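You operate a simulated robot arm through the tools that you are given. There is no shell and no other tool.

You are at the controls of a simulated two-armed robot. One attempt, no reset.

JOB
Pick up the carton tube from the top of the sack table with one hand, pass it to the other hand and put it on the left top shelf of the long grey rack. Set down upright: carton tube.

Only the result counts: the job must be done as asked and must still hold three seconds after the hand-in. Knocking over, shifting, dropping, spilling or breaking anything else fails it.

ROBOT AND FRAMES
Two 7-joint arms with three-finger grippers on one trunk, on a base that moves. Base frame: it is fixed to the floor where the robot stands at the start and does not move with it; the origin is under the middle of the robot, x ahead of it, y to its left, z up. Lengths are in cm, angles in rad, forces in N, time in s.
The left shoulder is at the start at [3, 12.4, 100.8], the right one opposite. With the tool pointing down near the work surface each hand reaches from about 10 to 78 cm from the robot's upright axis, wherever it stands, measured 20 degrees to its own side. Places, roughly: left top shelf of the long grey rack [430, -240, 160]. Payload 2.2 kg a hand.
Tool frame (each hand has its own): the origin (TCP) lies between the finger pads and is the grasp point; the fingertips stand 2.8 cm ahead of it; z points along the fingers, y is the line along which they close. The gripper opens to 10.2 cm; its body begins 7.1 cm behind the TCP.
Orientation is told as [roll, pitch, yaw] about the base's x, y, z axes, in that order, counted from this pose: with the fingers straight down and closing along the base's y, the tool's x points along the base's -x, its y along +y and its z along -z.

CONTROLS
- The arms move only by the tool play_rows. It takes "left_plan", "right_plan" or both (then of equal length, played together; a hand with none holds still); each is a list of rows, each a list of 7 numbers: the finger opening in cm, from 0 to 10.2, then the shift along the tool's x, y, z in units of 30 mm (1.0 is 30 mm), then the turn, a rotation vector about the tool's x, y, z in units of 8 degrees (1.0 is 8 degrees). In form: [[claw, x, y, z, rx, ry, rz], ...]. A call has 1 to 20 rows; each row shifts and turns the commanded pose from where the row before left it, along the tool's axes as they then stand. A call with a number of a shift or a turn outside -1 to 1 is refused whole. A row lasts 0.2 s, in which the tool goes at most 5 cm and 0.15 rad; a call with a longer step from one row to the next is refused whole, and so is a gripper value outside its range. Where a pose cannot be reached the arm comes as near as it can. A force on the tool above 40 N (or 10 N above the force at the start of the call, whichever is more), or a blocked arm, ends the call early, and 0.2 s more pass. The fingers move at their own pace (about 14.36 cm/s each) and stop on an object; they squeeze with about 25 N. The grip force told is the motor's: it shows also when the fingers shut on nothing. Time passes only in rows, and 0.2 s behind the last, so rows that do not move let the fingers close. The reply holds the time, the measured pose of the TCP, the force on the tool along the base axes, the opening and the grip force, in the units named above and with some noise, with the torque about the TCP (base axes, N m) and any sound that the robot's microphone picked up.
- Cameras (640 x 400 px; columns grow to the right, rows downward): "scene" is now at [2.5, -3.83, 171.12]; the picture's right is [-0.56, -0.83, 0.00], its down [-0.70, 0.48, -0.53] and it looks along [0.44, -0.30, -0.85] (base axes); focal length 269 px, centre (320, 200). "left" rides on the left gripper at [7.2, 3.8, -8.6] in its tool frame; the picture's right is [-0.47, 0.89, 0.00], its down [-0.60, -0.32, -0.73] and it looks along [-0.65, -0.34, 0.68] (tool axes); focal length 256 px, centre (320, 200). "right" rides on the right gripper at [6.9, 4.4, -8.6] in its tool frame; the picture's right is [-0.53, 0.85, 0.00], its down [-0.58, -0.36, -0.73] and it looks along [-0.62, -0.39, 0.68] (tool axes); focal length 256 px, centre (320, 200). There is no depth. A picture from a camera that has moved, and an enlarged one, comes with that camera's place and axes in the base frame and with its lens.
- get_image(camera): a new picture of that camera. The clock stands still meanwhile.
- slide_trunk(by): moves the trunk up (or, below 0, down) by that many cm; the arms and the scene camera ride with it, the base frame stays. It gives what a move gives, with no picture.
- roll_base(legs): drives the robot by 1 to 6 legs, each [ahead, left, turn to the left] in cm, cm and rad, along the robot's own axes; the way and the turn of a leg run together, so that a leg with both is an arc; at most 150 cm and 3.142 rad a leg. The arms and the cameras ride along, it lands a little off, and it stops where it bumps. It gives what a move gives.
- turn_head(pan, tilt): turns the head with the scene camera to pan (to the left, within 2.496 rad either way) and tilt (down, from -0.506 to 1.204), counted from straight ahead of the robot. It gives what a move gives.
- zoom(camera, box): a new picture of the part [left, top, right, bottom] of that camera's present view, enlarged. The clock stands still meanwhile.
- sign_off(): hands the job in; it is judged then, once.

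Nothing tells you exact positions but the pictures and the camera data. Unless the task says otherwise, let go and move clear before handing in.

The tools are called after ">>>" as a command line: name --argument value ..., lists and objects as JSON in quotes. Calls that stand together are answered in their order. play_rows: Moves the arms, as the interface text tells. Its arguments: {"type":"object","properties":{"left_plan":{"type":"array","items":{"type":"array","items":{"type":"number"}}},"right_plan":{"type":"array","items":{"type":"array","items":{"type":"number"}}}},"required":[]} The other tools are called the same way: slide_trunk (by) moves the trunk up or down; roll_base (legs) drives the base; turn_head (pan, tilt) turns the head that bears the scene camera; get_image (camera) takes a picture; zoom (camera, box) takes an enlarged picture of a part of a camera's view; sign_off () hands the job in.

At the start:

```text
t: 0.0
left_tool_pos: [49.38, 0.64, 96.47]
left_orientation: [-0.001, 0.0, 0.001]
left_wrist_force: [0.1, -1.0, -0.4]
left_wrist_torque: [0.01, 0.02, -0.03]
left_width: 10.21
left_finger_force: 0.1
right_tool_pos: [35.15, -34.65, 99.01]
right_orientation: [0.0, 0.0, 0.001]
right_wrist_force: [-0.1, -0.1, 0.2]
right_wrist_torque: [0.01, 0.0, 0.06]
right_width: 10.21
right_finger_force: 0.0
trunk travel left (down, up): [-25.0, 29.0]
robot x, y, heading: [0.02, 0.06, -0.001]
head pan, tilt (commanded): [-0.6, 1.014]
```

scene: 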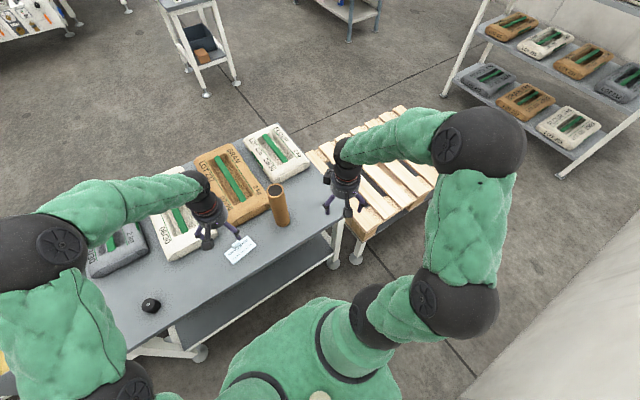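
right: 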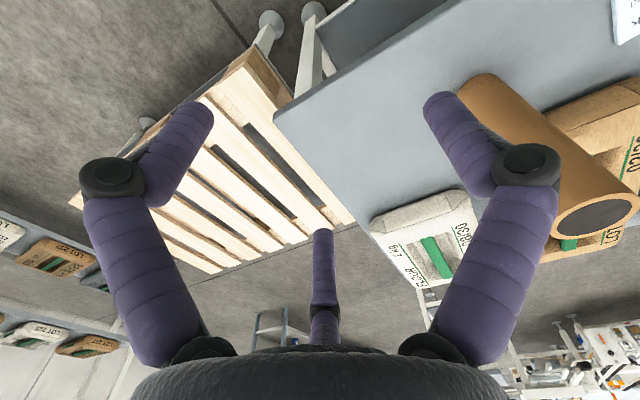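
left: 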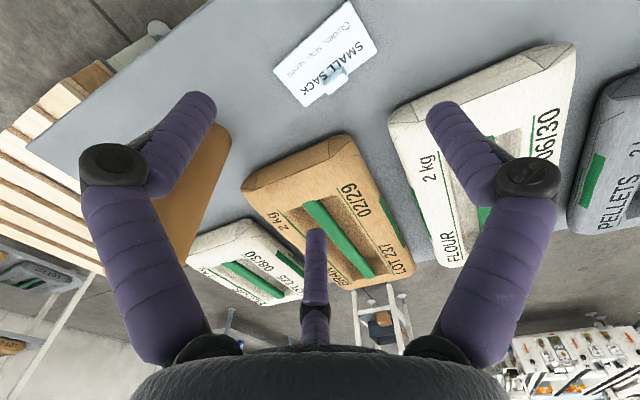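

I see the carton tube standing upright on the sack table near its edge, between the two hands; the rack is further out ahead and to the right. I start by looking closer at the tube, and at the hand cameras.

>>> zoom --camera "scene" --box '[200, 130, 360, 270]'

>>> zoom --camera "right" --box '[400, 40, 640, 260]'

```text
2.86 times, centred on (280, 200) of scene
camera zoom: at [2.5, -3.83, 171.12], right [-0.56, -0.83, 0.0], down [-0.7, 0.48, -0.53], along [0.44, -0.3, -0.85], focal length 768 px, centre (434, 200)
```

zoom: 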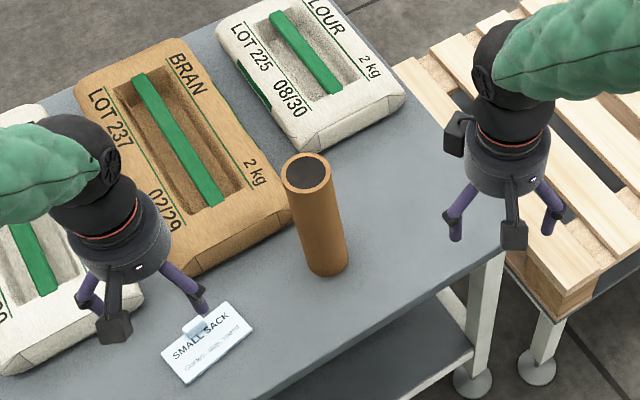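

```text
1.82 times, centred on (520, 150) of right
camera zoom: at [28.22, -30.31, 107.77], right [0.53, 0.85, 0.0], down [0.58, -0.36, 0.73], along [0.62, -0.39, -0.68], focal length 465 px, centre (-44, 291)
```

zoom: 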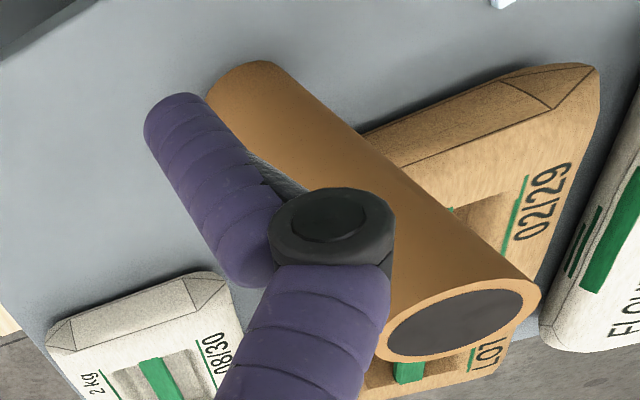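

The tube stands at about [53, -20], from about z 74 to z 95, roughly 6 cm across. Before I touch it I look around at the rack and the route to it.

>>> turn_head --pan -0.5 --tilt 0.1

>>> get_image --camera "scene"

>>> turn_head --pan 0.5 --tilt 0.3

>>> get_image --camera "scene"

>>> turn_head --pan -1.3 --tilt 0.5

>>> get_image --camera "scene"

```text
t: 1.2
left_tool_pos: [49.44, 0.57, 96.43]
left_orientation: [-0.001, 0.001, 0.0]
left_wrist_force: [-0.4, 0.1, 0.7]
left_wrist_torque: [-0.01, 0.03, -0.01]
left_width: 10.21
left_finger_force: 0.1
right_tool_pos: [35.03, -34.73, 99.04]
right_orientation: [0.001, 0.001, 0.001]
right_wrist_force: [0.3, 0.5, 0.2]
right_wrist_torque: [-0.02, 0.02, 0.01]
right_width: 10.18
right_finger_force: 0.1
trunk travel left (down, up): [-25.0, 29.0]
robot x, y, heading: [0.22, -0.1, -0.005]
head pan, tilt (commanded): [-0.499, 0.099]
```

```text
taken
camera scene: at [4.91, -4.36, 179.03], right [-0.48, -0.88, 0.0], down [-0.09, 0.05, -0.99], along [0.87, -0.48, -0.1], focal length 269 px, centre (320, 200)
```

scene: 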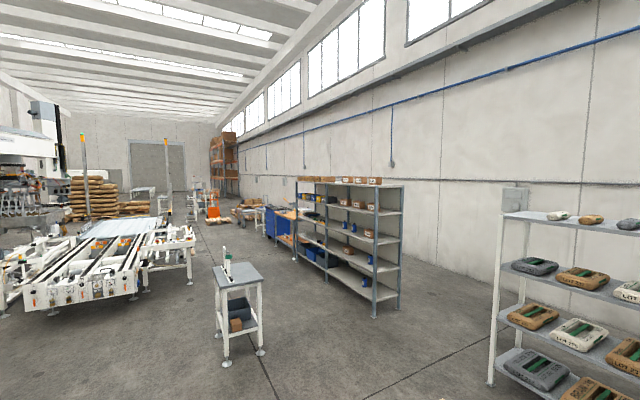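

```text
t: 2.5
left_tool_pos: [49.38, 0.75, 96.36]
left_orientation: [0.001, 0.001, 0.0]
left_wrist_force: [0.4, 0.0, -0.1]
left_wrist_torque: [0.02, 0.02, -0.01]
left_width: 10.17
left_finger_force: 0.0
right_tool_pos: [35.15, -34.62, 98.98]
right_orientation: [0.001, 0.0, 0.001]
right_wrist_force: [0.1, 0.4, 0.1]
right_wrist_torque: [0.04, 0.0, -0.02]
right_width: 10.23
right_finger_force: 0.1
trunk travel left (down, up): [-25.0, 29.0]
robot x, y, heading: [-0.15, -0.14, 0.001]
head pan, tilt (commanded): [0.499, 0.3]
```

```text
taken
camera scene: at [5.03, 4.51, 177.18], right [0.48, -0.88, 0.0], down [-0.26, -0.14, -0.96], along [0.84, 0.46, -0.3], focal length 269 px, centre (320, 200)
```

scene: 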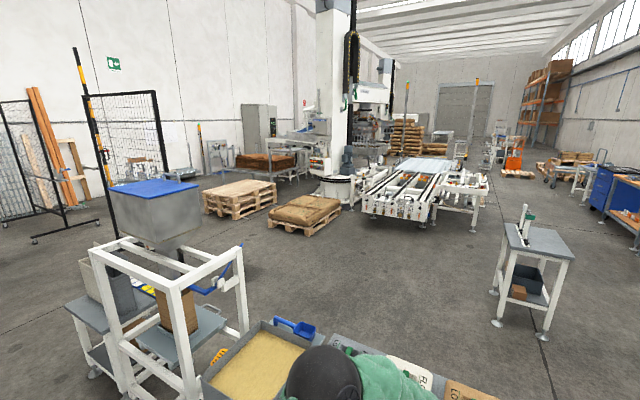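

```text
t: 4.3
left_tool_pos: [49.37, 0.63, 96.49]
left_orientation: [0.0, -0.002, 0.0]
left_wrist_force: [-0.6, 0.0, -0.2]
left_wrist_torque: [-0.03, -0.02, 0.0]
left_width: 10.21
left_finger_force: 0.1
right_tool_pos: [35.21, -34.69, 99.06]
right_orientation: [0.0, 0.001, 0.0]
right_wrist_force: [0.0, 0.3, -0.1]
right_wrist_torque: [-0.01, 0.04, 0.01]
right_width: 10.2
right_finger_force: 0.1
trunk travel left (down, up): [-25.0, 29.0]
robot x, y, heading: [-0.51, -0.39, -0.002]
head pan, tilt (commanded): [-1.3, 0.499]
```

```text
taken
camera scene: at [-0.73, -8.72, 175.34], right [-0.96, -0.27, 0.0], down [-0.13, 0.46, -0.88], along [0.24, -0.85, -0.48], focal length 269 px, centre (320, 200)
```

scene: 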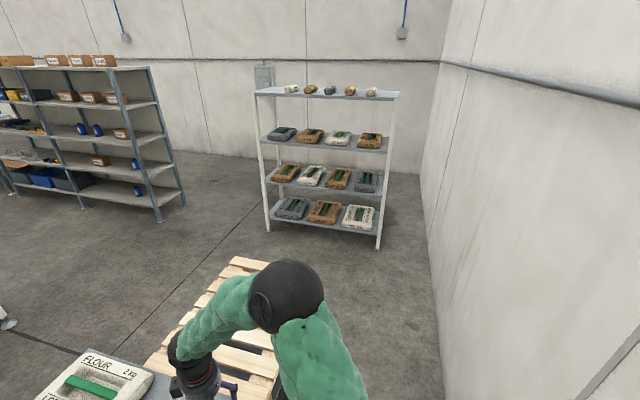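

The long grey rack stands against the right-hand wall with small boxes on top. I zoom in on it for its layout.

>>> turn_head --pan -0.55 --tilt 0.2

>>> zoom --camera "scene" --box '[230, 100, 430, 240]'

>>> zoom --camera "scene" --box '[280, 120, 360, 180]'

>>> get_image --camera "scene"

```text
t: 5.4
left_tool_pos: [49.44, 0.59, 96.45]
left_orientation: [0.001, -0.002, -0.001]
left_wrist_force: [-0.1, 1.3, 0.1]
left_wrist_torque: [0.02, 0.02, -0.02]
left_width: 10.18
left_finger_force: 0.1
right_tool_pos: [35.12, -34.82, 98.99]
right_orientation: [0.001, 0.0, 0.0]
right_wrist_force: [-0.6, 0.3, 1.7]
right_wrist_torque: [-0.02, 0.02, 0.01]
right_width: 10.19
right_finger_force: 0.1
trunk travel left (down, up): [-25.0, 29.0]
robot x, y, heading: [-0.01, -0.1, -0.0]
head pan, tilt (commanded): [-0.55, 0.201]
```

```text
2.86 times, centred on (330, 170) of scene
camera zoom: at [4.77, -4.83, 178.1], right [-0.52, -0.85, 0.0], down [-0.17, 0.1, -0.98], along [0.83, -0.51, -0.2], focal length 768 px, centre (291, 286)
```

zoom: 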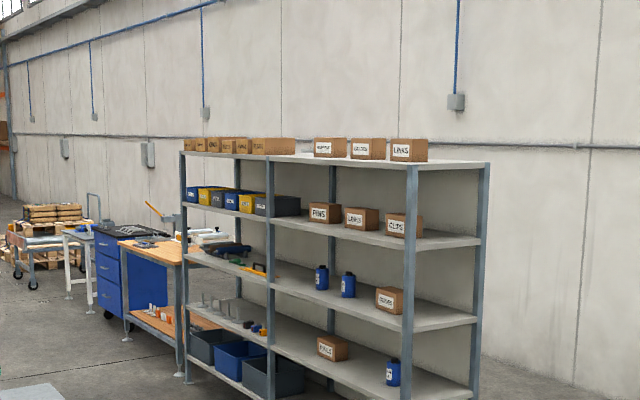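

```text
6.67 times, centred on (320, 150) of scene
camera zoom: at [4.77, -4.83, 178.1], right [-0.52, -0.85, 0.0], down [-0.17, 0.1, -0.98], along [0.83, -0.51, -0.2], focal length 1792 px, centre (320, 533)
```

zoom: 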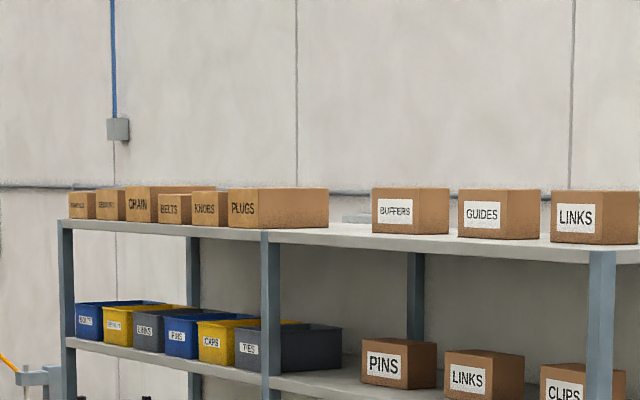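

```text
taken
camera scene: at [4.77, -4.83, 178.1], right [-0.52, -0.85, 0.0], down [-0.17, 0.1, -0.98], along [0.83, -0.51, -0.2], focal length 269 px, centre (320, 200)
```

scene: 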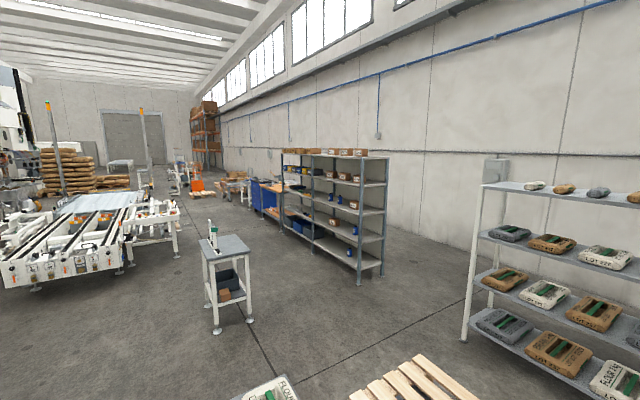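

The long rack's left bay is the far one, and its top shelf already carries a row of boxes. Next I map the floor around the robot: the pallet, the sack rack and the space behind.

>>> turn_head --pan -1.0 --tilt 0.85

>>> get_image --camera "scene"

>>> turn_head --pan -2.2 --tilt 0.5

>>> get_image --camera "scene"

>>> turn_head --pan 2.3 --tilt 0.5

>>> get_image --camera "scene"

>>> turn_head --pan 1.2 --tilt 0.5

>>> get_image --camera "scene"

```text
t: 6.4
left_tool_pos: [49.35, 0.59, 96.35]
left_orientation: [0.0, 0.001, 0.002]
left_wrist_force: [0.7, 0.6, -0.5]
left_wrist_torque: [-0.02, 0.03, 0.01]
left_width: 10.19
left_finger_force: 0.0
right_tool_pos: [35.19, -34.79, 98.87]
right_orientation: [0.001, 0.0, -0.001]
right_wrist_force: [0.7, 0.1, -0.7]
right_wrist_torque: [0.03, 0.0, 0.01]
right_width: 10.21
right_finger_force: 0.0
trunk travel left (down, up): [-25.0, 29.0]
robot x, y, heading: [-0.09, 0.08, 0.0]
head pan, tilt (commanded): [-1.0, 0.85]
```

```text
taken
camera scene: at [1.06, -6.53, 172.34], right [-0.84, -0.54, 0.0], down [-0.41, 0.63, -0.66], along [0.36, -0.56, -0.75], focal length 269 px, centre (320, 200)
```

scene: 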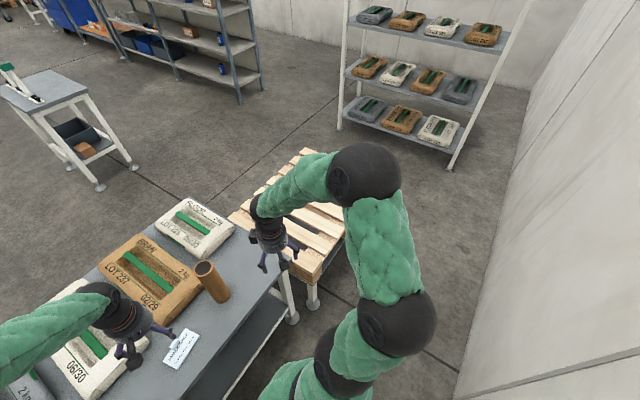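

```text
t: 7.8
left_tool_pos: [49.55, 0.6, 96.36]
left_orientation: [0.0, 0.001, 0.001]
left_wrist_force: [0.3, -0.8, 0.5]
left_wrist_torque: [-0.02, -0.01, -0.03]
left_width: 10.19
left_finger_force: 0.1
right_tool_pos: [35.05, -34.65, 98.83]
right_orientation: [0.0, -0.001, 0.001]
right_wrist_force: [-0.2, -0.1, -1.3]
right_wrist_torque: [0.03, 0.0, -0.01]
right_width: 10.19
right_finger_force: 0.0
trunk travel left (down, up): [-25.0, 29.0]
robot x, y, heading: [-0.04, -0.32, -0.002]
head pan, tilt (commanded): [-2.201, 0.499]
```

```text
taken
camera scene: at [-8.53, -7.31, 175.34], right [-0.81, 0.59, 0.0], down [0.28, 0.39, -0.88], along [-0.52, -0.71, -0.48], focal length 269 px, centre (320, 200)
```

scene: 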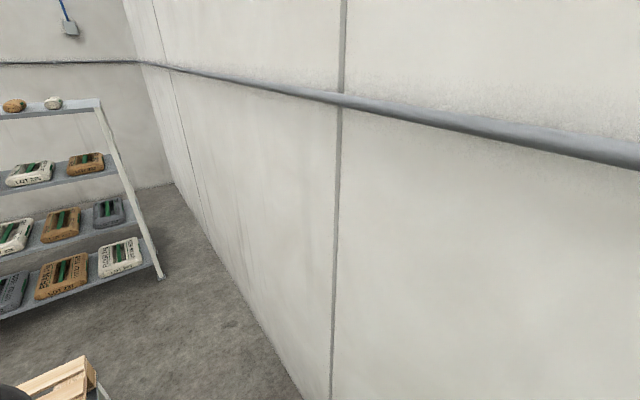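

```text
t: 11.4
left_tool_pos: [49.4, 0.54, 96.36]
left_orientation: [-0.001, -0.001, -0.002]
left_wrist_force: [-1.1, 1.0, 0.2]
left_wrist_torque: [0.01, 0.0, 0.0]
left_width: 10.18
left_finger_force: 0.0
right_tool_pos: [35.07, -34.79, 98.89]
right_orientation: [0.001, 0.0, 0.0]
right_wrist_force: [-0.3, -0.5, 0.7]
right_wrist_torque: [0.01, 0.0, -0.01]
right_width: 10.19
right_finger_force: 0.1
trunk travel left (down, up): [-25.0, 29.0]
robot x, y, heading: [-0.05, 0.2, -0.002]
head pan, tilt (commanded): [2.3, 0.499]
```

```text
taken
camera scene: at [-9.23, 6.83, 175.34], right [0.75, 0.67, 0.0], down [0.32, -0.36, -0.88], along [-0.59, 0.65, -0.48], focal length 269 px, centre (320, 200)
```

scene: 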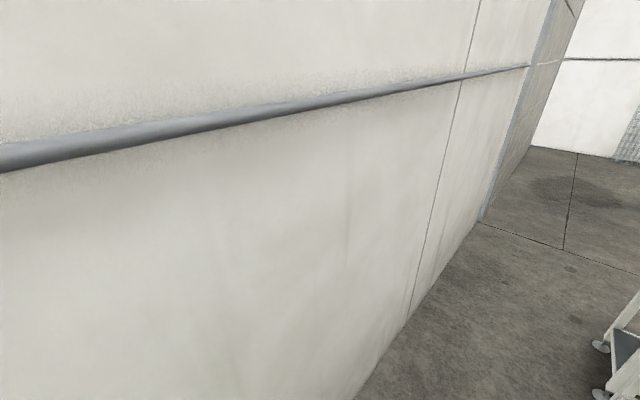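

```text
t: 12.7
left_tool_pos: [49.33, 0.59, 96.44]
left_orientation: [0.001, 0.0, -0.001]
left_wrist_force: [0.5, -0.7, 0.7]
left_wrist_torque: [0.0, 0.0, 0.01]
left_width: 10.19
left_finger_force: 0.1
right_tool_pos: [35.22, -34.82, 98.95]
right_orientation: [0.001, 0.0, 0.0]
right_wrist_force: [-0.1, 1.0, 0.2]
right_wrist_torque: [-0.01, 0.01, -0.01]
right_width: 10.21
right_finger_force: 0.2
trunk travel left (down, up): [-25.0, 29.0]
robot x, y, heading: [0.24, -0.23, 0.004]
head pan, tilt (commanded): [1.201, 0.499]
```

```text
taken
camera scene: at [0.11, 8.54, 175.34], right [0.93, -0.36, 0.0], down [-0.17, -0.45, -0.88], along [0.32, 0.82, -0.48], focal length 269 px, centre (320, 200)
```

scene: 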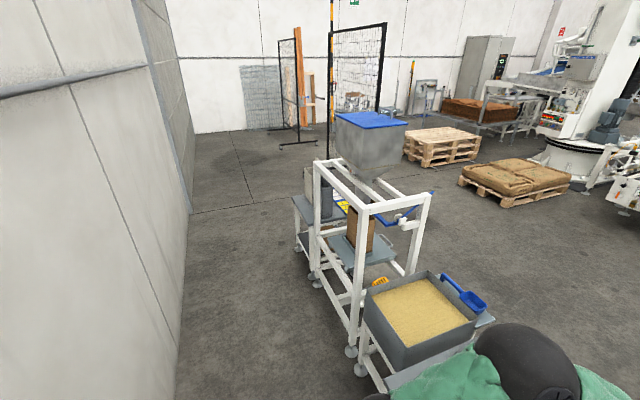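

The way out is to the right, around the pallet. The tube comes first: I look back at the table, raise both hands, and begin turning the right hand so its fingers leave room for the left hand later.

>>> turn_head --pan -0.35 --tilt 0.95

>>> play_rows --left_plan '[[10.2, 0, 0.9, -1, 0, 0, 0], [10.2, 0, 0.9, -1, 0, 0, 0], [10.2, 0, 0.9, -1, 0, 0, 0], [10.2, 0, 0.9, -1, 0, 0, 0], [10.2, 0, 0.9, -1, 0, 0, 0], [10.2, 0, 0, 0, 0, 0, 0], [10.2, 0, 0, 0, 0, 0, 0]]' --right_plan '[[10.2, 0, 0, -1, 0, 0, 0.9], [10.2, 0, 0, -1, 0, 0, 0.9], [10.2, 0, 0, -0.5, 0, 0, 0.9], [10.2, 0, 0, 0, 0, 0, 0.9], [10.2, 0, 0, 0, 0, 0, 0.9], [10.2, 0, 0, 0, 0, 0, 0.9], [10.2, 0, 0, 0, 0, 0, 0.85]]'

>>> get_image --camera "scene"

>>> get_image --camera "right"

```text
t: 14.4
left_tool_pos: [49.29, 0.59, 96.37]
left_orientation: [0.0, 0.0, 0.0]
left_wrist_force: [0.1, -0.2, 0.0]
left_wrist_torque: [-0.05, 0.02, -0.06]
left_width: 10.19
left_finger_force: 0.1
right_tool_pos: [35.09, -34.82, 99.05]
right_orientation: [0.0, 0.0, 0.0]
right_wrist_force: [0.2, 0.5, 1.0]
right_wrist_torque: [-0.02, 0.02, -0.01]
right_width: 10.22
right_finger_force: 0.1
trunk travel left (down, up): [-25.0, 29.0]
robot x, y, heading: [-0.1, 0.25, -0.001]
head pan, tilt (commanded): [-0.351, 0.949]
```

```text
t: 16.0
left_tool_pos: [49.56, 14.15, 111.46]
left_orientation: [0.002, 0.0, 0.001]
left_wrist_force: [-0.2, -0.1, -0.2]
left_wrist_torque: [-0.04, 0.0, 0.01]
left_width: 10.19
left_finger_force: 0.1
right_tool_pos: [35.07, -34.72, 106.33]
right_orientation: [0.0, -0.002, -0.874]
right_wrist_force: [-0.7, 0.6, 0.5]
right_wrist_torque: [-0.01, -0.06, 0.0]
right_width: 10.18
right_finger_force: 0.0
trunk travel left (down, up): [-25.0, 29.0]
robot x, y, heading: [-0.1, -0.19, -0.0]
head pan, tilt (commanded): [-0.351, 0.949]
```

```text
taken
camera scene: at [3.61, -2.41, 171.59], right [-0.34, -0.94, 0.0], down [-0.76, 0.28, -0.58], along [0.55, -0.2, -0.81], focal length 269 px, centre (320, 200)
```

scene: 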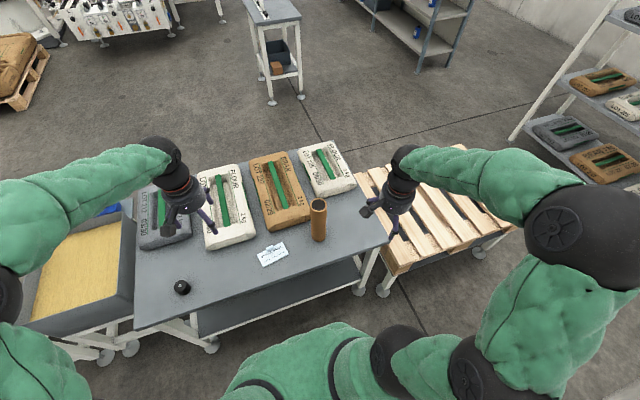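

```text
taken
camera right: at [34.02, -26.5, 115.28], right [0.99, 0.13, 0.0], down [0.09, -0.68, 0.73], along [0.1, -0.72, -0.68], focal length 256 px, centre (320, 200)
```

right: 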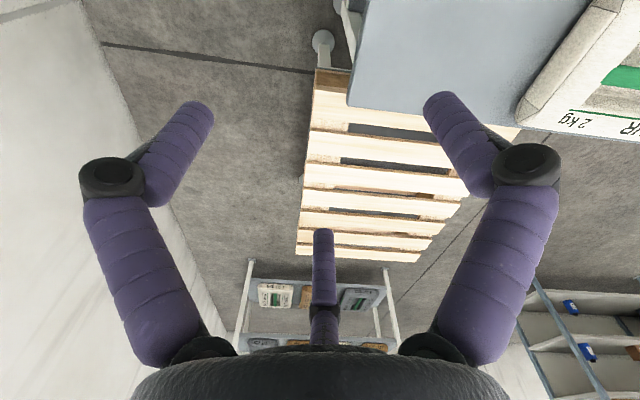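

Both hands rose as planned. I zoom on the tube again from this angle to refine its position before moving over it.

>>> zoom --camera "scene" --box '[270, 170, 370, 270]'

```text
4.00 times, centred on (320, 220) of scene
camera zoom: at [3.61, -2.41, 171.59], right [-0.34, -0.94, 0.0], down [-0.76, 0.28, -0.58], along [0.55, -0.2, -0.81], focal length 1076 px, centre (320, 120)
```

zoom: 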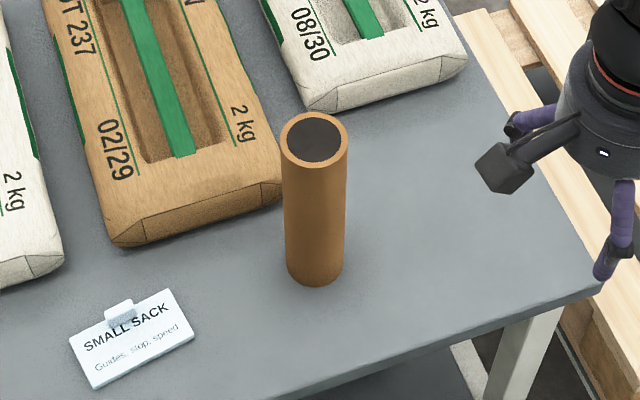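

The tube's top centre works out at about [53.0, -20.0, 95.2], with the table at z 73. I move the right hand over it, staying clear above.

>>> play_rows --right_plan '[[10.2, -0.01, 0.966, 0, 0, 0, 0], [10.2, -0.01, 0.966, 0, 0, 0, 0], [10.2, -0.01, 0.966, 0, 0, 0, 0], [10.2, -0.01, 0.966, 0, 0, 0, 0], [10.2, -0.01, 0.966, 0, 0, 0, 0], [10.2, -0.01, 0.966, 0, 0, 0, 0], [10.2, -0.01, 0.966, 0, 0, 0, 0], [10.2, -0.01, 0.966, 0, 0, 0, 0], [10.2, 0, 0, 0, 0, 0, 0], [10.2, 0, 0, 0, 0, 0, 0]]'

>>> zoom --camera "scene" --box '[260, 130, 400, 270]'

>>> get_image --camera "right"

>>> get_image --camera "left"

```text
t: 18.2
left_tool_pos: [49.76, 14.22, 111.54]
left_orientation: [0.001, -0.001, 0.0]
left_wrist_force: [0.7, 0.3, 0.1]
left_wrist_torque: [0.01, 0.01, 0.01]
left_width: 10.22
left_finger_force: 0.1
right_tool_pos: [53.12, -19.95, 106.36]
right_orientation: [0.0, -0.001, -0.873]
right_wrist_force: [-0.1, -1.0, -0.5]
right_wrist_torque: [0.0, 0.01, 0.02]
right_width: 10.21
right_finger_force: 0.1
trunk travel left (down, up): [-25.0, 29.0]
robot x, y, heading: [-0.2, -0.07, -0.003]
head pan, tilt (commanded): [-0.351, 0.949]
```

```text
2.86 times, centred on (330, 200) of scene
camera zoom: at [3.72, -2.41, 171.58], right [-0.34, -0.94, 0.0], down [-0.76, 0.28, -0.58], along [0.55, -0.2, -0.81], focal length 768 px, centre (291, 200)
```

zoom: 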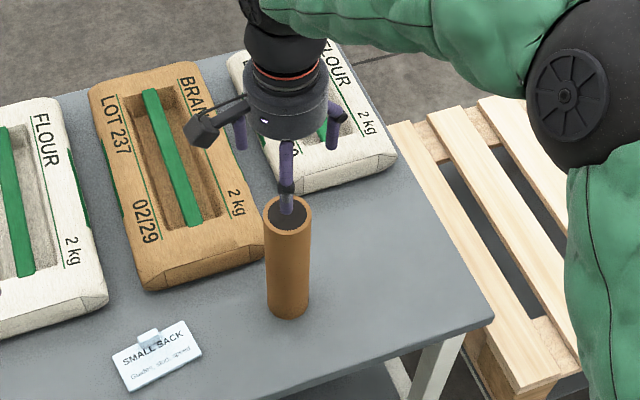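

```text
taken
camera right: at [52.03, -11.77, 115.18], right [0.99, 0.13, 0.0], down [0.09, -0.68, 0.73], along [0.1, -0.72, -0.68], focal length 256 px, centre (320, 200)
```

right: 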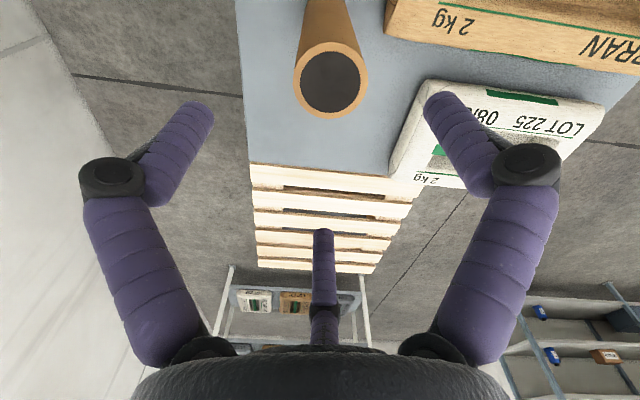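

```text
taken
camera left: at [42.4, 17.94, 120.09], right [0.46, 0.89, 0.0], down [0.6, -0.32, 0.73], along [0.65, -0.34, -0.68], focal length 256 px, centre (320, 200)
```

left: 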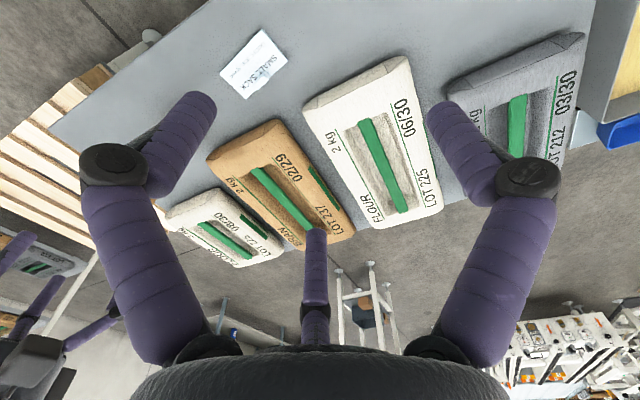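

The right camera shows the tube slightly further along x than I had it, about [53.8, -20.2]. I shift a little and descend partway to check alignment again.

>>> play_rows --right_plan '[[10.2, -0.19, 0.1, 0.4, 0, 0, 0], [10.2, 0, 0, 0.7, 0, 0, 0], [10.2, 0, 0, 0.7, 0, 0, 0], [10.2, 0, 0, 0.6, 0, 0, 0], [10.2, 0, 0, 0, 0, 0, 0], [10.2, 0, 0, 0, 0, 0, 0]]'

>>> zoom --camera "scene" --box '[270, 150, 370, 250]'

>>> get_image --camera "right"

```text
t: 19.6
left_tool_pos: [49.61, 14.05, 111.48]
left_orientation: [0.002, 0.001, -0.002]
left_wrist_force: [0.3, 0.2, -0.2]
left_wrist_torque: [0.02, -0.01, 0.01]
left_width: 10.2
left_finger_force: 0.1
right_tool_pos: [53.74, -20.19, 99.11]
right_orientation: [0.0, 0.0, -0.871]
right_wrist_force: [-1.5, 0.5, 0.0]
right_wrist_torque: [0.0, 0.03, -0.04]
right_width: 10.19
right_finger_force: 0.0
trunk travel left (down, up): [-25.0, 29.0]
robot x, y, heading: [-0.07, -0.14, 0.001]
head pan, tilt (commanded): [-0.351, 0.949]
```

```text
4.00 times, centred on (320, 200) of scene
camera zoom: at [3.67, -2.45, 171.59], right [-0.34, -0.94, 0.0], down [-0.76, 0.28, -0.58], along [0.55, -0.2, -0.81], focal length 1076 px, centre (320, 200)
```

zoom: 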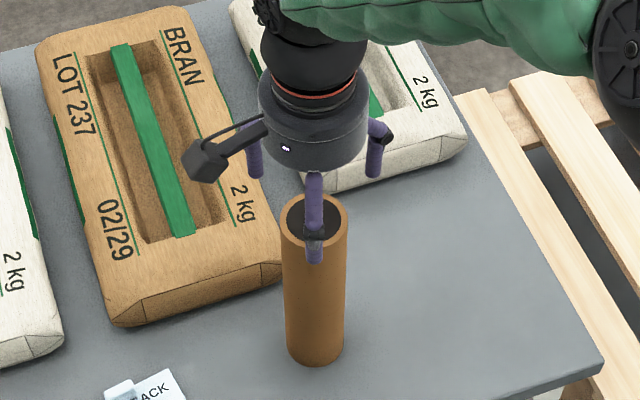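

```text
taken
camera right: at [52.56, -12.07, 107.96], right [0.99, 0.13, 0.0], down [0.09, -0.68, 0.73], along [0.1, -0.72, -0.68], focal length 256 px, centre (320, 200)
```

right: 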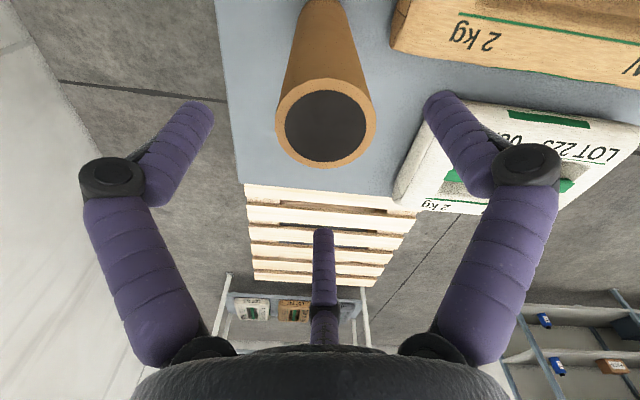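

Alignment is within about 3 mm; the tube axis is at about [54.0, -20.2] with its top at z 94.3. I descend to grip just below the rim, then close.

>>> play_rows --right_plan '[[10.2, -0.06, 0.08, 0.5, 0, 0, 0], [10.2, 0, 0, 0.7, 0, 0, 0], [10.2, 0, 0, 0.7, 0, 0, 0], [10.2, 0, 0, 0.6, 0, 0, 0], [10.2, 0, 0, 0, 0, 0, 0]]'

>>> get_image --camera "right"

>>> zoom --camera "scene" --box '[270, 150, 370, 250]'

```text
t: 20.8
left_tool_pos: [49.6, 14.17, 111.49]
left_orientation: [-0.001, 0.001, -0.001]
left_wrist_force: [0.8, 1.2, 0.1]
left_wrist_torque: [0.0, 0.03, 0.01]
left_width: 10.19
left_finger_force: 0.0
right_tool_pos: [54.03, -20.4, 91.73]
right_orientation: [-0.001, 0.0, -0.874]
right_wrist_force: [-0.1, -0.2, -0.6]
right_wrist_torque: [-0.02, 0.0, -0.03]
right_width: 10.19
right_finger_force: 0.1
trunk travel left (down, up): [-25.0, 29.0]
robot x, y, heading: [-0.07, -0.18, -0.001]
head pan, tilt (commanded): [-0.351, 0.949]
```

```text
taken
camera right: at [52.89, -12.21, 100.49], right [0.99, 0.13, 0.0], down [0.09, -0.68, 0.73], along [0.1, -0.72, -0.68], focal length 256 px, centre (320, 200)
```

right: 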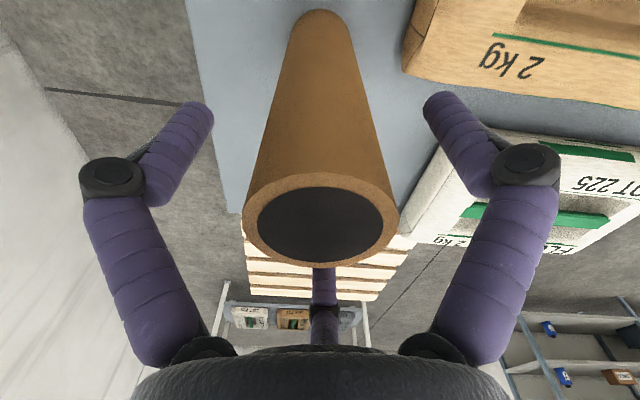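

```text
4.00 times, centred on (320, 200) of scene
camera zoom: at [3.64, -2.44, 171.59], right [-0.34, -0.94, 0.0], down [-0.76, 0.28, -0.58], along [0.55, -0.2, -0.81], focal length 1076 px, centre (320, 200)
```

zoom: 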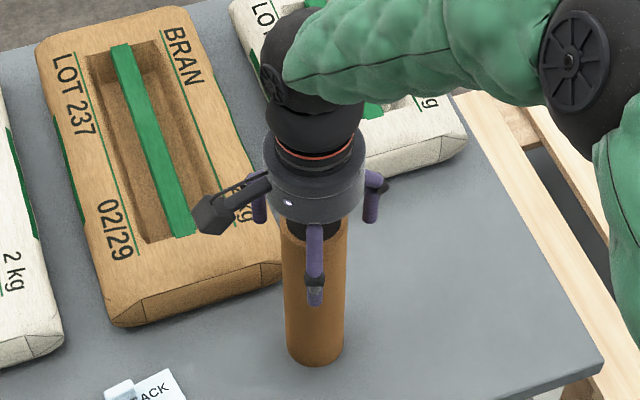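

The tube sits centred between the three fingers. I close the right hand on it.

>>> play_rows --right_plan '[[8, 0, 0, 0, 0, 0, 0], [6.5, 0, 0, 0, 0, 0, 0], [4, 0, 0, 0, 0, 0, 0], [4, 0, 0, 0, 0, 0, 0], [4, 0, 0, 0, 0, 0, 0]]'

>>> get_image --camera "right"

```text
t: 22.0
left_tool_pos: [49.72, 14.2, 111.42]
left_orientation: [-0.001, -0.001, -0.001]
left_wrist_force: [0.7, 0.0, 0.4]
left_wrist_torque: [0.01, -0.01, -0.01]
left_width: 10.19
left_finger_force: 0.1
right_tool_pos: [54.03, -20.42, 91.67]
right_orientation: [0.0, 0.001, -0.872]
right_wrist_force: [0.5, 1.0, 3.0]
right_wrist_torque: [0.09, 0.0, -0.01]
right_width: 5.86
right_finger_force: 25.0
trunk travel left (down, up): [-25.0, 29.0]
robot x, y, heading: [-0.02, 0.22, 0.002]
head pan, tilt (commanded): [-0.351, 0.949]
```

```text
taken
camera right: at [52.92, -12.19, 100.54], right [0.99, 0.13, 0.0], down [0.09, -0.68, 0.73], along [0.1, -0.72, -0.68], focal length 256 px, centre (320, 200)
```

right: 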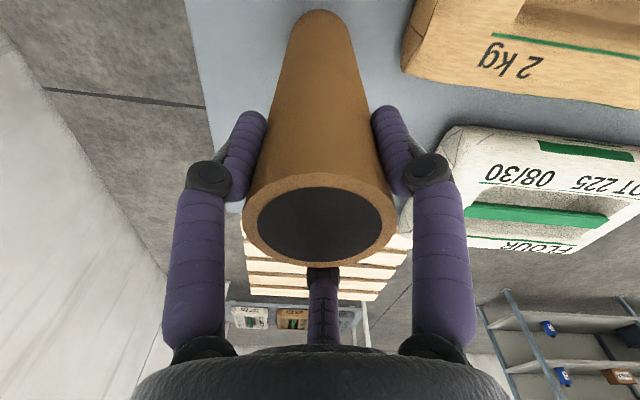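

Gripped, with the opening at 5.86 cm. I lift slowly and straight up, and check that the tube comes along.

>>> play_rows --right_plan '[[4, 0, 0, -0.3, 0, 0, 0], [4, 0, 0, -0.5, 0, 0, 0], [4, 0, 0, -0.7, 0, 0, 0], [4, 0, 0, -0.8, 0, 0, 0], [4, 0, 0, -0.8, 0, 0, 0], [4, 0, 0, -0.8, 0, 0, 0], [4, 0, 0, -0.8, 0, 0, 0], [4, 0, 0, -0.8, 0, 0, 0], [4, 0, 0, -0.8, 0, 0, 0], [4, 0, 0, -0.8, 0, 0, 0], [4, 0, 0, -0.8, 0, 0, 0], [4, 0, 0, -0.8, 0, 0, 0], [4, 0, 0, -0.8, 0, 0, 0], [4, 0, 0, -0.5, 0, 0, 0], [4, 0, 0, -0.3, 0, 0, 0], [4, 0, 0, 0, 0, 0, 0]]'

>>> get_image --camera "scene"

>>> get_image --camera "right"

```text
t: 25.4
left_tool_pos: [49.75, 14.13, 111.51]
left_orientation: [-0.001, 0.001, 0.0]
left_wrist_force: [-0.2, -0.5, -0.4]
left_wrist_torque: [-0.02, 0.01, 0.04]
left_width: 10.2
left_finger_force: 0.0
right_tool_pos: [54.07, -20.19, 122.67]
right_orientation: [-0.001, 0.001, -0.874]
right_wrist_force: [-0.1, -0.2, -1.7]
right_wrist_torque: [0.02, -0.03, -0.03]
right_width: 5.83
right_finger_force: 24.8
trunk travel left (down, up): [-25.0, 29.0]
robot x, y, heading: [0.25, -0.14, -0.0]
head pan, tilt (commanded): [-0.351, 0.949]
```

```text
taken
camera scene: at [3.68, -2.45, 171.58], right [-0.34, -0.94, 0.0], down [-0.76, 0.28, -0.58], along [0.55, -0.2, -0.81], focal length 269 px, centre (320, 200)
```

scene: 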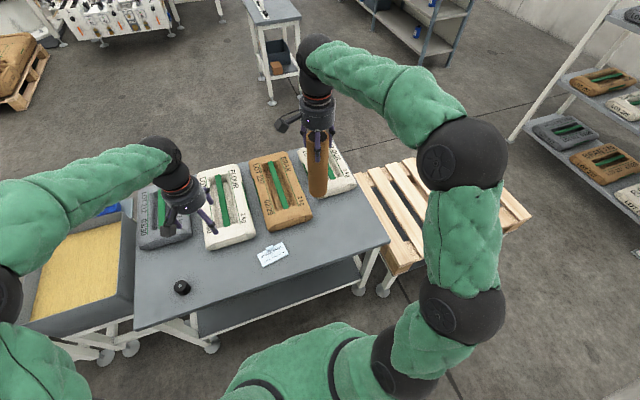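

```text
taken
camera right: at [52.92, -12.06, 131.43], right [0.99, 0.13, 0.0], down [0.09, -0.68, 0.73], along [0.1, -0.72, -0.68], focal length 256 px, centre (320, 200)
```

right: 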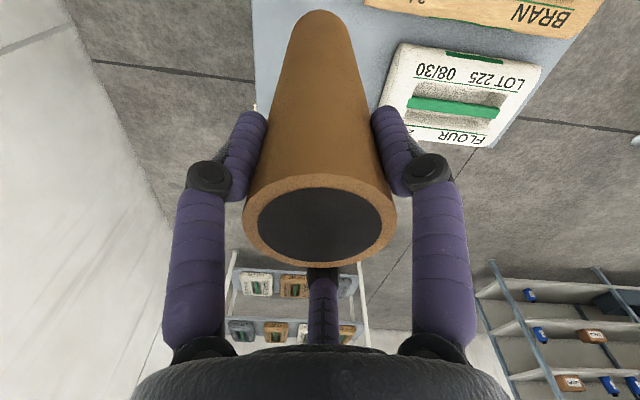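

The tube is held upright at z about 100–125. I turn the left hand so its fingers point forward, rolled so that two fingers and the camera end up on its left side.

>>> play_rows --left_plan '[[10.2, 0, 0, 0, 0, -0.9375, 0], [10.2, 0, 0, 0, 0, -0.9375, 0], [10.2, 0, 0, 0, 0, -0.9375, 0], [10.2, 0, 0, 0, 0, -0.9375, 0], [10.2, 0, 0, 0, 0, -0.9375, 0], [10.2, 0, 0, 0, 0, -0.9375, 0], [10.2, 0, 0, 0, 0, -0.9375, 0], [10.2, 0, 0, 0, 0, -0.9375, 0], [10.2, 0, 0, 0, 0, -0.9375, 0], [10.2, 0, 0, 0, 0, -0.9375, 0], [10.2, 0, 0, 0, 0, -0.9375, 0], [10.2, 0, 0, 0, 0, -0.9375, 0], [10.2, 0, 0, 0, 0, 0, 0.9375], [10.2, 0, 0, 0, 0, 0, 0.9375], [10.2, 0, 0, 0, 0, 0, 0.9375], [10.2, 0, 0, 0, 0, 0, 0.9375], [10.2, 0, 0, 0, 0, 0, 0.9375], [10.2, 0, 0, 0, 0, 0, 0.9375], [10.2, 0, 0, 0, 0, 0, 0.9375], [10.2, 0, 0, 0, 0, 0, 0.9375]]'

>>> get_image --camera "scene"

>>> get_image --camera "left"

```text
t: 29.6
left_tool_pos: [48.64, 10.95, 113.19]
left_orientation: [1.569, -0.523, -1.565]
left_wrist_force: [0.2, 0.2, 0.1]
left_wrist_torque: [-0.01, 0.0, 0.0]
left_width: 10.24
left_finger_force: 0.0
left hand out of reach, approached as far as the arm can: row 11, 12, 17
right_tool_pos: [54.13, -20.22, 122.61]
right_orientation: [0.0, 0.0, -0.872]
right_wrist_force: [-0.2, -0.2, -0.9]
right_wrist_torque: [0.01, -0.01, 0.0]
right_width: 5.83
right_finger_force: 25.3
trunk travel left (down, up): [-25.0, 29.0]
robot x, y, heading: [-0.19, -0.4, 0.002]
head pan, tilt (commanded): [-0.351, 0.949]
```

```text
taken
camera scene: at [3.67, -2.45, 171.59], right [-0.34, -0.94, 0.0], down [-0.76, 0.28, -0.58], along [0.55, -0.2, -0.81], focal length 269 px, centre (320, 200)
```

scene: 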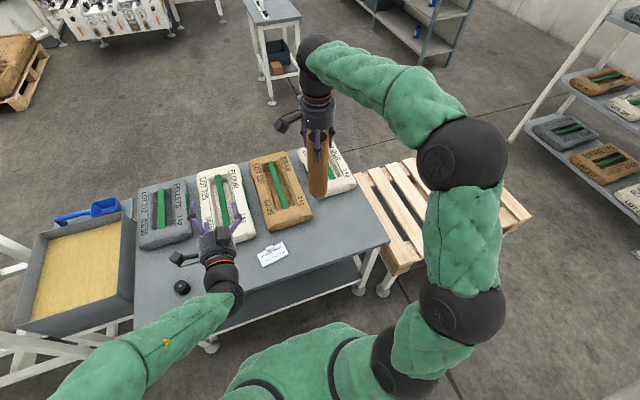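

```text
taken
camera left: at [39.97, 19.03, 112.71], right [0.0, 0.04, 1.0], down [-0.73, -0.68, 0.03], along [0.68, -0.73, 0.03], focal length 256 px, centre (320, 200)
```

left: 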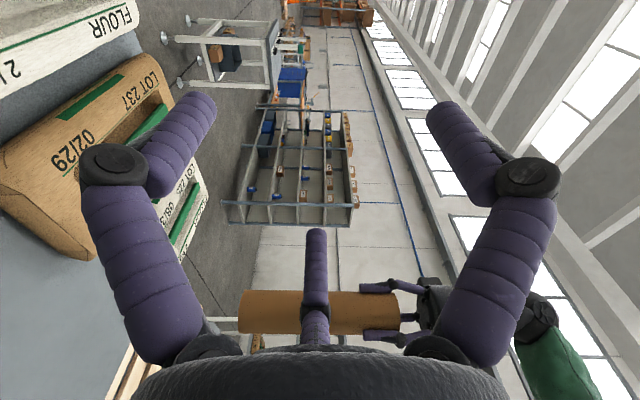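

The left hand now points forward and its camera sees the tube and the right hand. I bring the tube toward the middle, in front of the left hand, still out of its reach.

>>> play_rows --right_plan '[[4, 0.334, 0.207, 0, 0, 0, 0], [4, 0.668, 0.414, 0, 0, 0, 0], [4, 0.668, 0.414, 0, 0, 0, 0], [4, 0.668, 0.414, 0, 0, 0, 0], [4, 0.668, 0.414, 0, 0, 0, 0], [4, 0.334, 0.207, 0, 0, 0, 0], [4, 0, 0, 0, 0, 0, 0]]'

>>> get_image --camera "left"

>>> zoom --camera "scene" --box '[160, 90, 380, 320]'

```text
t: 31.2
left_tool_pos: [48.61, 10.88, 113.01]
left_orientation: [1.57, -0.523, -1.565]
left_wrist_force: [-0.6, -0.9, 0.0]
left_wrist_torque: [0.01, 0.0, -0.03]
left_width: 10.18
left_finger_force: 0.0
right_tool_pos: [52.09, -8.73, 122.79]
right_orientation: [0.001, 0.001, -0.871]
right_wrist_force: [-1.2, 0.7, -1.2]
right_wrist_torque: [0.01, 0.01, 0.0]
right_width: 5.87
right_finger_force: 24.9
trunk travel left (down, up): [-25.0, 29.0]
robot x, y, heading: [0.12, 0.02, 0.002]
head pan, tilt (commanded): [-0.351, 0.949]
```

```text
taken
camera left: at [39.96, 19.03, 112.7], right [0.0, 0.04, 1.0], down [-0.73, -0.68, 0.03], along [0.68, -0.73, 0.03], focal length 256 px, centre (320, 200)
```

left: 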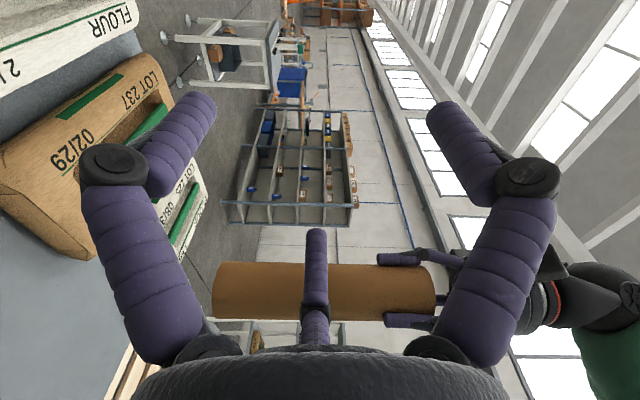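

```text
1.74 times, centred on (270, 205) of scene
camera zoom: at [3.66, -2.46, 171.59], right [-0.34, -0.94, 0.0], down [-0.76, 0.28, -0.58], along [0.55, -0.2, -0.81], focal length 468 px, centre (407, 191)
```

zoom: 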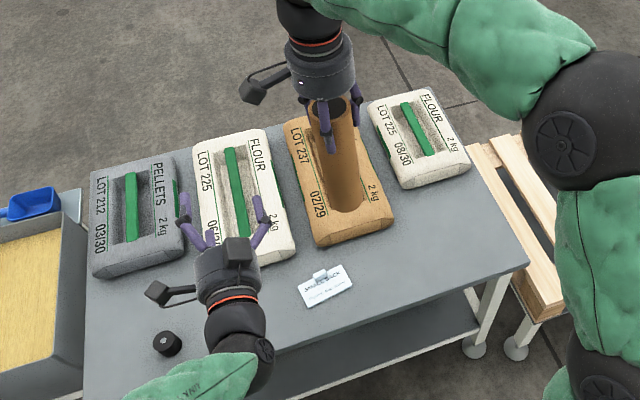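

I measure the tube at about 23 cm long, from z 102.5 to z 125.6, in the right hand. I move it further forward to give the left arm room, then bring the left hand sideways until it is right behind the tube.

>>> play_rows --right_plan '[[4, -0.3, 0.35, 0, 0, 0, 0], [4, -0.6, 0.71, 0, 0, 0, 0], [4, -0.6, 0.71, 0, 0, 0, 0], [4, -0.6, 0.71, 0, 0, 0, 0], [4, -0.26, 0.33, 0, 0, 0, 0], [4, 0, 0, 0, 0, 0, 0]]'

>>> play_rows --left_plan '[[10.2, -0.4, -0.28, 0, 0, 0, 0], [10.2, -0.7, -0.48, 0, 0, 0, 0], [10.2, -0.7, -0.48, 0, 0, 0, 0], [10.2, -0.7, -0.48, 0, 0, 0, 0], [10.2, -0.7, -0.48, 0, 0, 0, 0], [10.2, -0.7, -0.48, 0, 0, 0, 0], [10.2, -0.7, -0.48, 0, 0, 0, 0], [10.2, -0.4, -0.31, 0, 0, 0, 0], [10.2, 0, 0, 0, 0, 0, 0], [10.2, 0, 0, 0, 0, 0, 0]]'

>>> get_image --camera "left"

>>> get_image --camera "scene"

```text
t: 32.6
left_tool_pos: [48.68, 10.88, 113.03]
left_orientation: [1.569, -0.523, -1.565]
left_wrist_force: [0.9, 0.3, -0.6]
left_wrist_torque: [0.01, -0.03, 0.0]
left_width: 10.21
left_finger_force: 0.1
right_tool_pos: [63.37, -8.53, 122.82]
right_orientation: [0.002, -0.001, -0.872]
right_wrist_force: [-0.3, -0.7, -0.7]
right_wrist_torque: [0.0, 0.01, 0.0]
right_width: 5.81
right_finger_force: 24.7
trunk travel left (down, up): [-25.0, 29.0]
robot x, y, heading: [-0.37, -0.14, 0.0]
head pan, tilt (commanded): [-0.351, 0.949]
```

```text
t: 34.8
left_tool_pos: [48.61, -7.38, 111.51]
left_orientation: [1.572, -0.524, -1.571]
left_wrist_force: [0.2, -0.3, 0.6]
left_wrist_torque: [0.0, -0.02, -0.02]
left_width: 10.2
left_finger_force: 0.1
right_tool_pos: [63.29, -8.52, 122.5]
right_orientation: [-0.001, 0.0, -0.871]
right_wrist_force: [-0.4, 0.9, -0.3]
right_wrist_torque: [0.02, -0.01, 0.01]
right_width: 5.84
right_finger_force: 25.0
trunk travel left (down, up): [-25.0, 29.0]
robot x, y, heading: [-0.21, -0.4, -0.003]
head pan, tilt (commanded): [-0.351, 0.949]
```

```text
taken
camera left: at [39.92, 0.8, 111.13], right [0.0, 0.04, 1.0], down [-0.73, -0.68, 0.03], along [0.68, -0.73, 0.03], focal length 256 px, centre (320, 200)
```

left: 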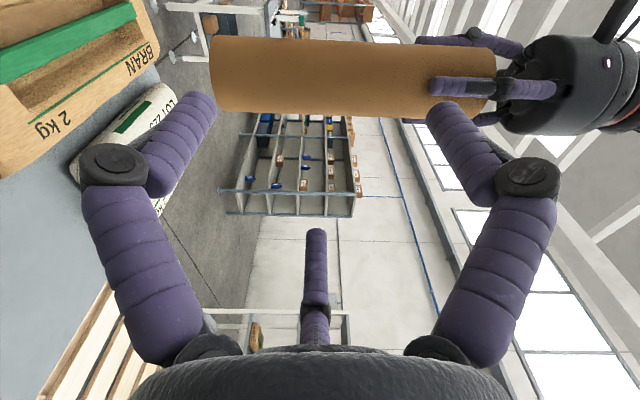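

```text
taken
camera scene: at [3.67, -2.47, 171.59], right [-0.34, -0.94, 0.0], down [-0.76, 0.28, -0.58], along [0.55, -0.2, -0.81], focal length 269 px, centre (320, 200)
```

scene: 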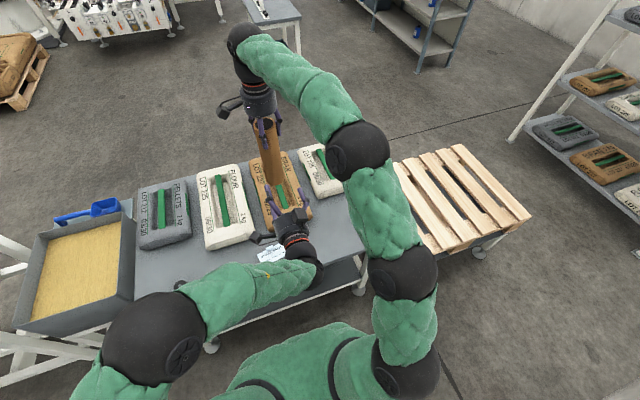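

The left hand is right behind the tube. I nudge it 3 mm left to centre the gap on the tube, then advance most of the way and look.

>>> play_rows --left_plan '[[10.2, 0.087, 0.05, 0, 0, 0, 0], [10.2, 0, 0, 0.5, 0, 0, 0], [10.2, 0, 0, 0.7, 0, 0, 0], [10.2, 0, 0, 0.7, 0, 0, 0], [10.2, 0, 0, 0.5, 0, 0, 0], [10.2, 0, 0, 0.3, 0, 0, 0], [10.2, 0, 0, 0, 0, 0, 0], [10.2, 0, 0, 0, 0, 0, 0]]'

>>> get_image --camera "left"

>>> zoom --camera "scene" --box '[210, 90, 330, 270]'

>>> get_image --camera "right"

```text
t: 36.6
left_tool_pos: [56.75, -6.92, 111.45]
left_orientation: [1.571, -0.524, -1.57]
left_wrist_force: [-0.2, -0.3, 0.1]
left_wrist_torque: [0.0, 0.02, -0.01]
left_width: 10.21
left_finger_force: 0.1
right_tool_pos: [63.49, -8.59, 122.69]
right_orientation: [0.001, -0.001, -0.873]
right_wrist_force: [0.3, 0.3, -0.3]
right_wrist_torque: [-0.02, 0.04, 0.03]
right_width: 5.82
right_finger_force: 24.9
trunk travel left (down, up): [-25.0, 29.0]
robot x, y, heading: [0.12, 0.14, -0.001]
head pan, tilt (commanded): [-0.351, 0.949]
```

```text
taken
camera left: at [48.06, 1.16, 111.12], right [0.0, 0.04, 1.0], down [-0.73, -0.68, 0.03], along [0.68, -0.73, 0.03], focal length 256 px, centre (320, 200)
```

left: 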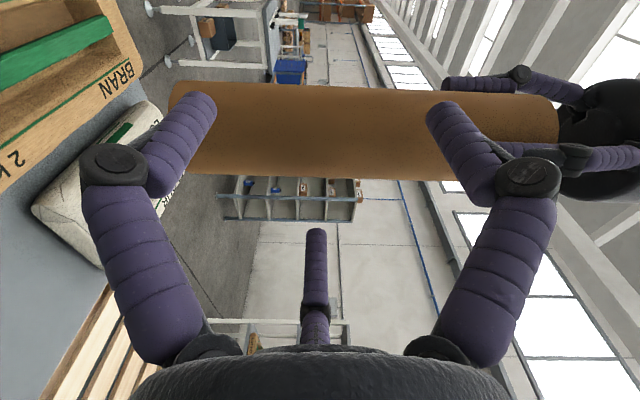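

```text
2.22 times, centred on (270, 180) of scene
camera zoom: at [3.68, -2.45, 171.59], right [-0.34, -0.94, 0.0], down [-0.76, 0.28, -0.58], along [0.55, -0.2, -0.81], focal length 598 px, centre (431, 244)
```

zoom: 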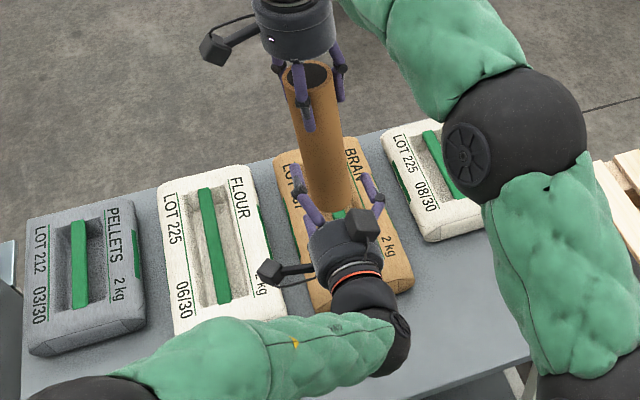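

```text
taken
camera right: at [62.28, -0.35, 131.48], right [0.99, 0.13, 0.0], down [0.09, -0.68, 0.73], along [0.1, -0.72, -0.68], focal length 256 px, centre (320, 200)
```

right: 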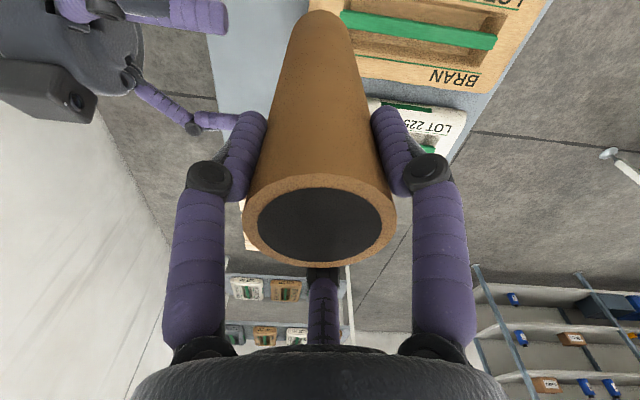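

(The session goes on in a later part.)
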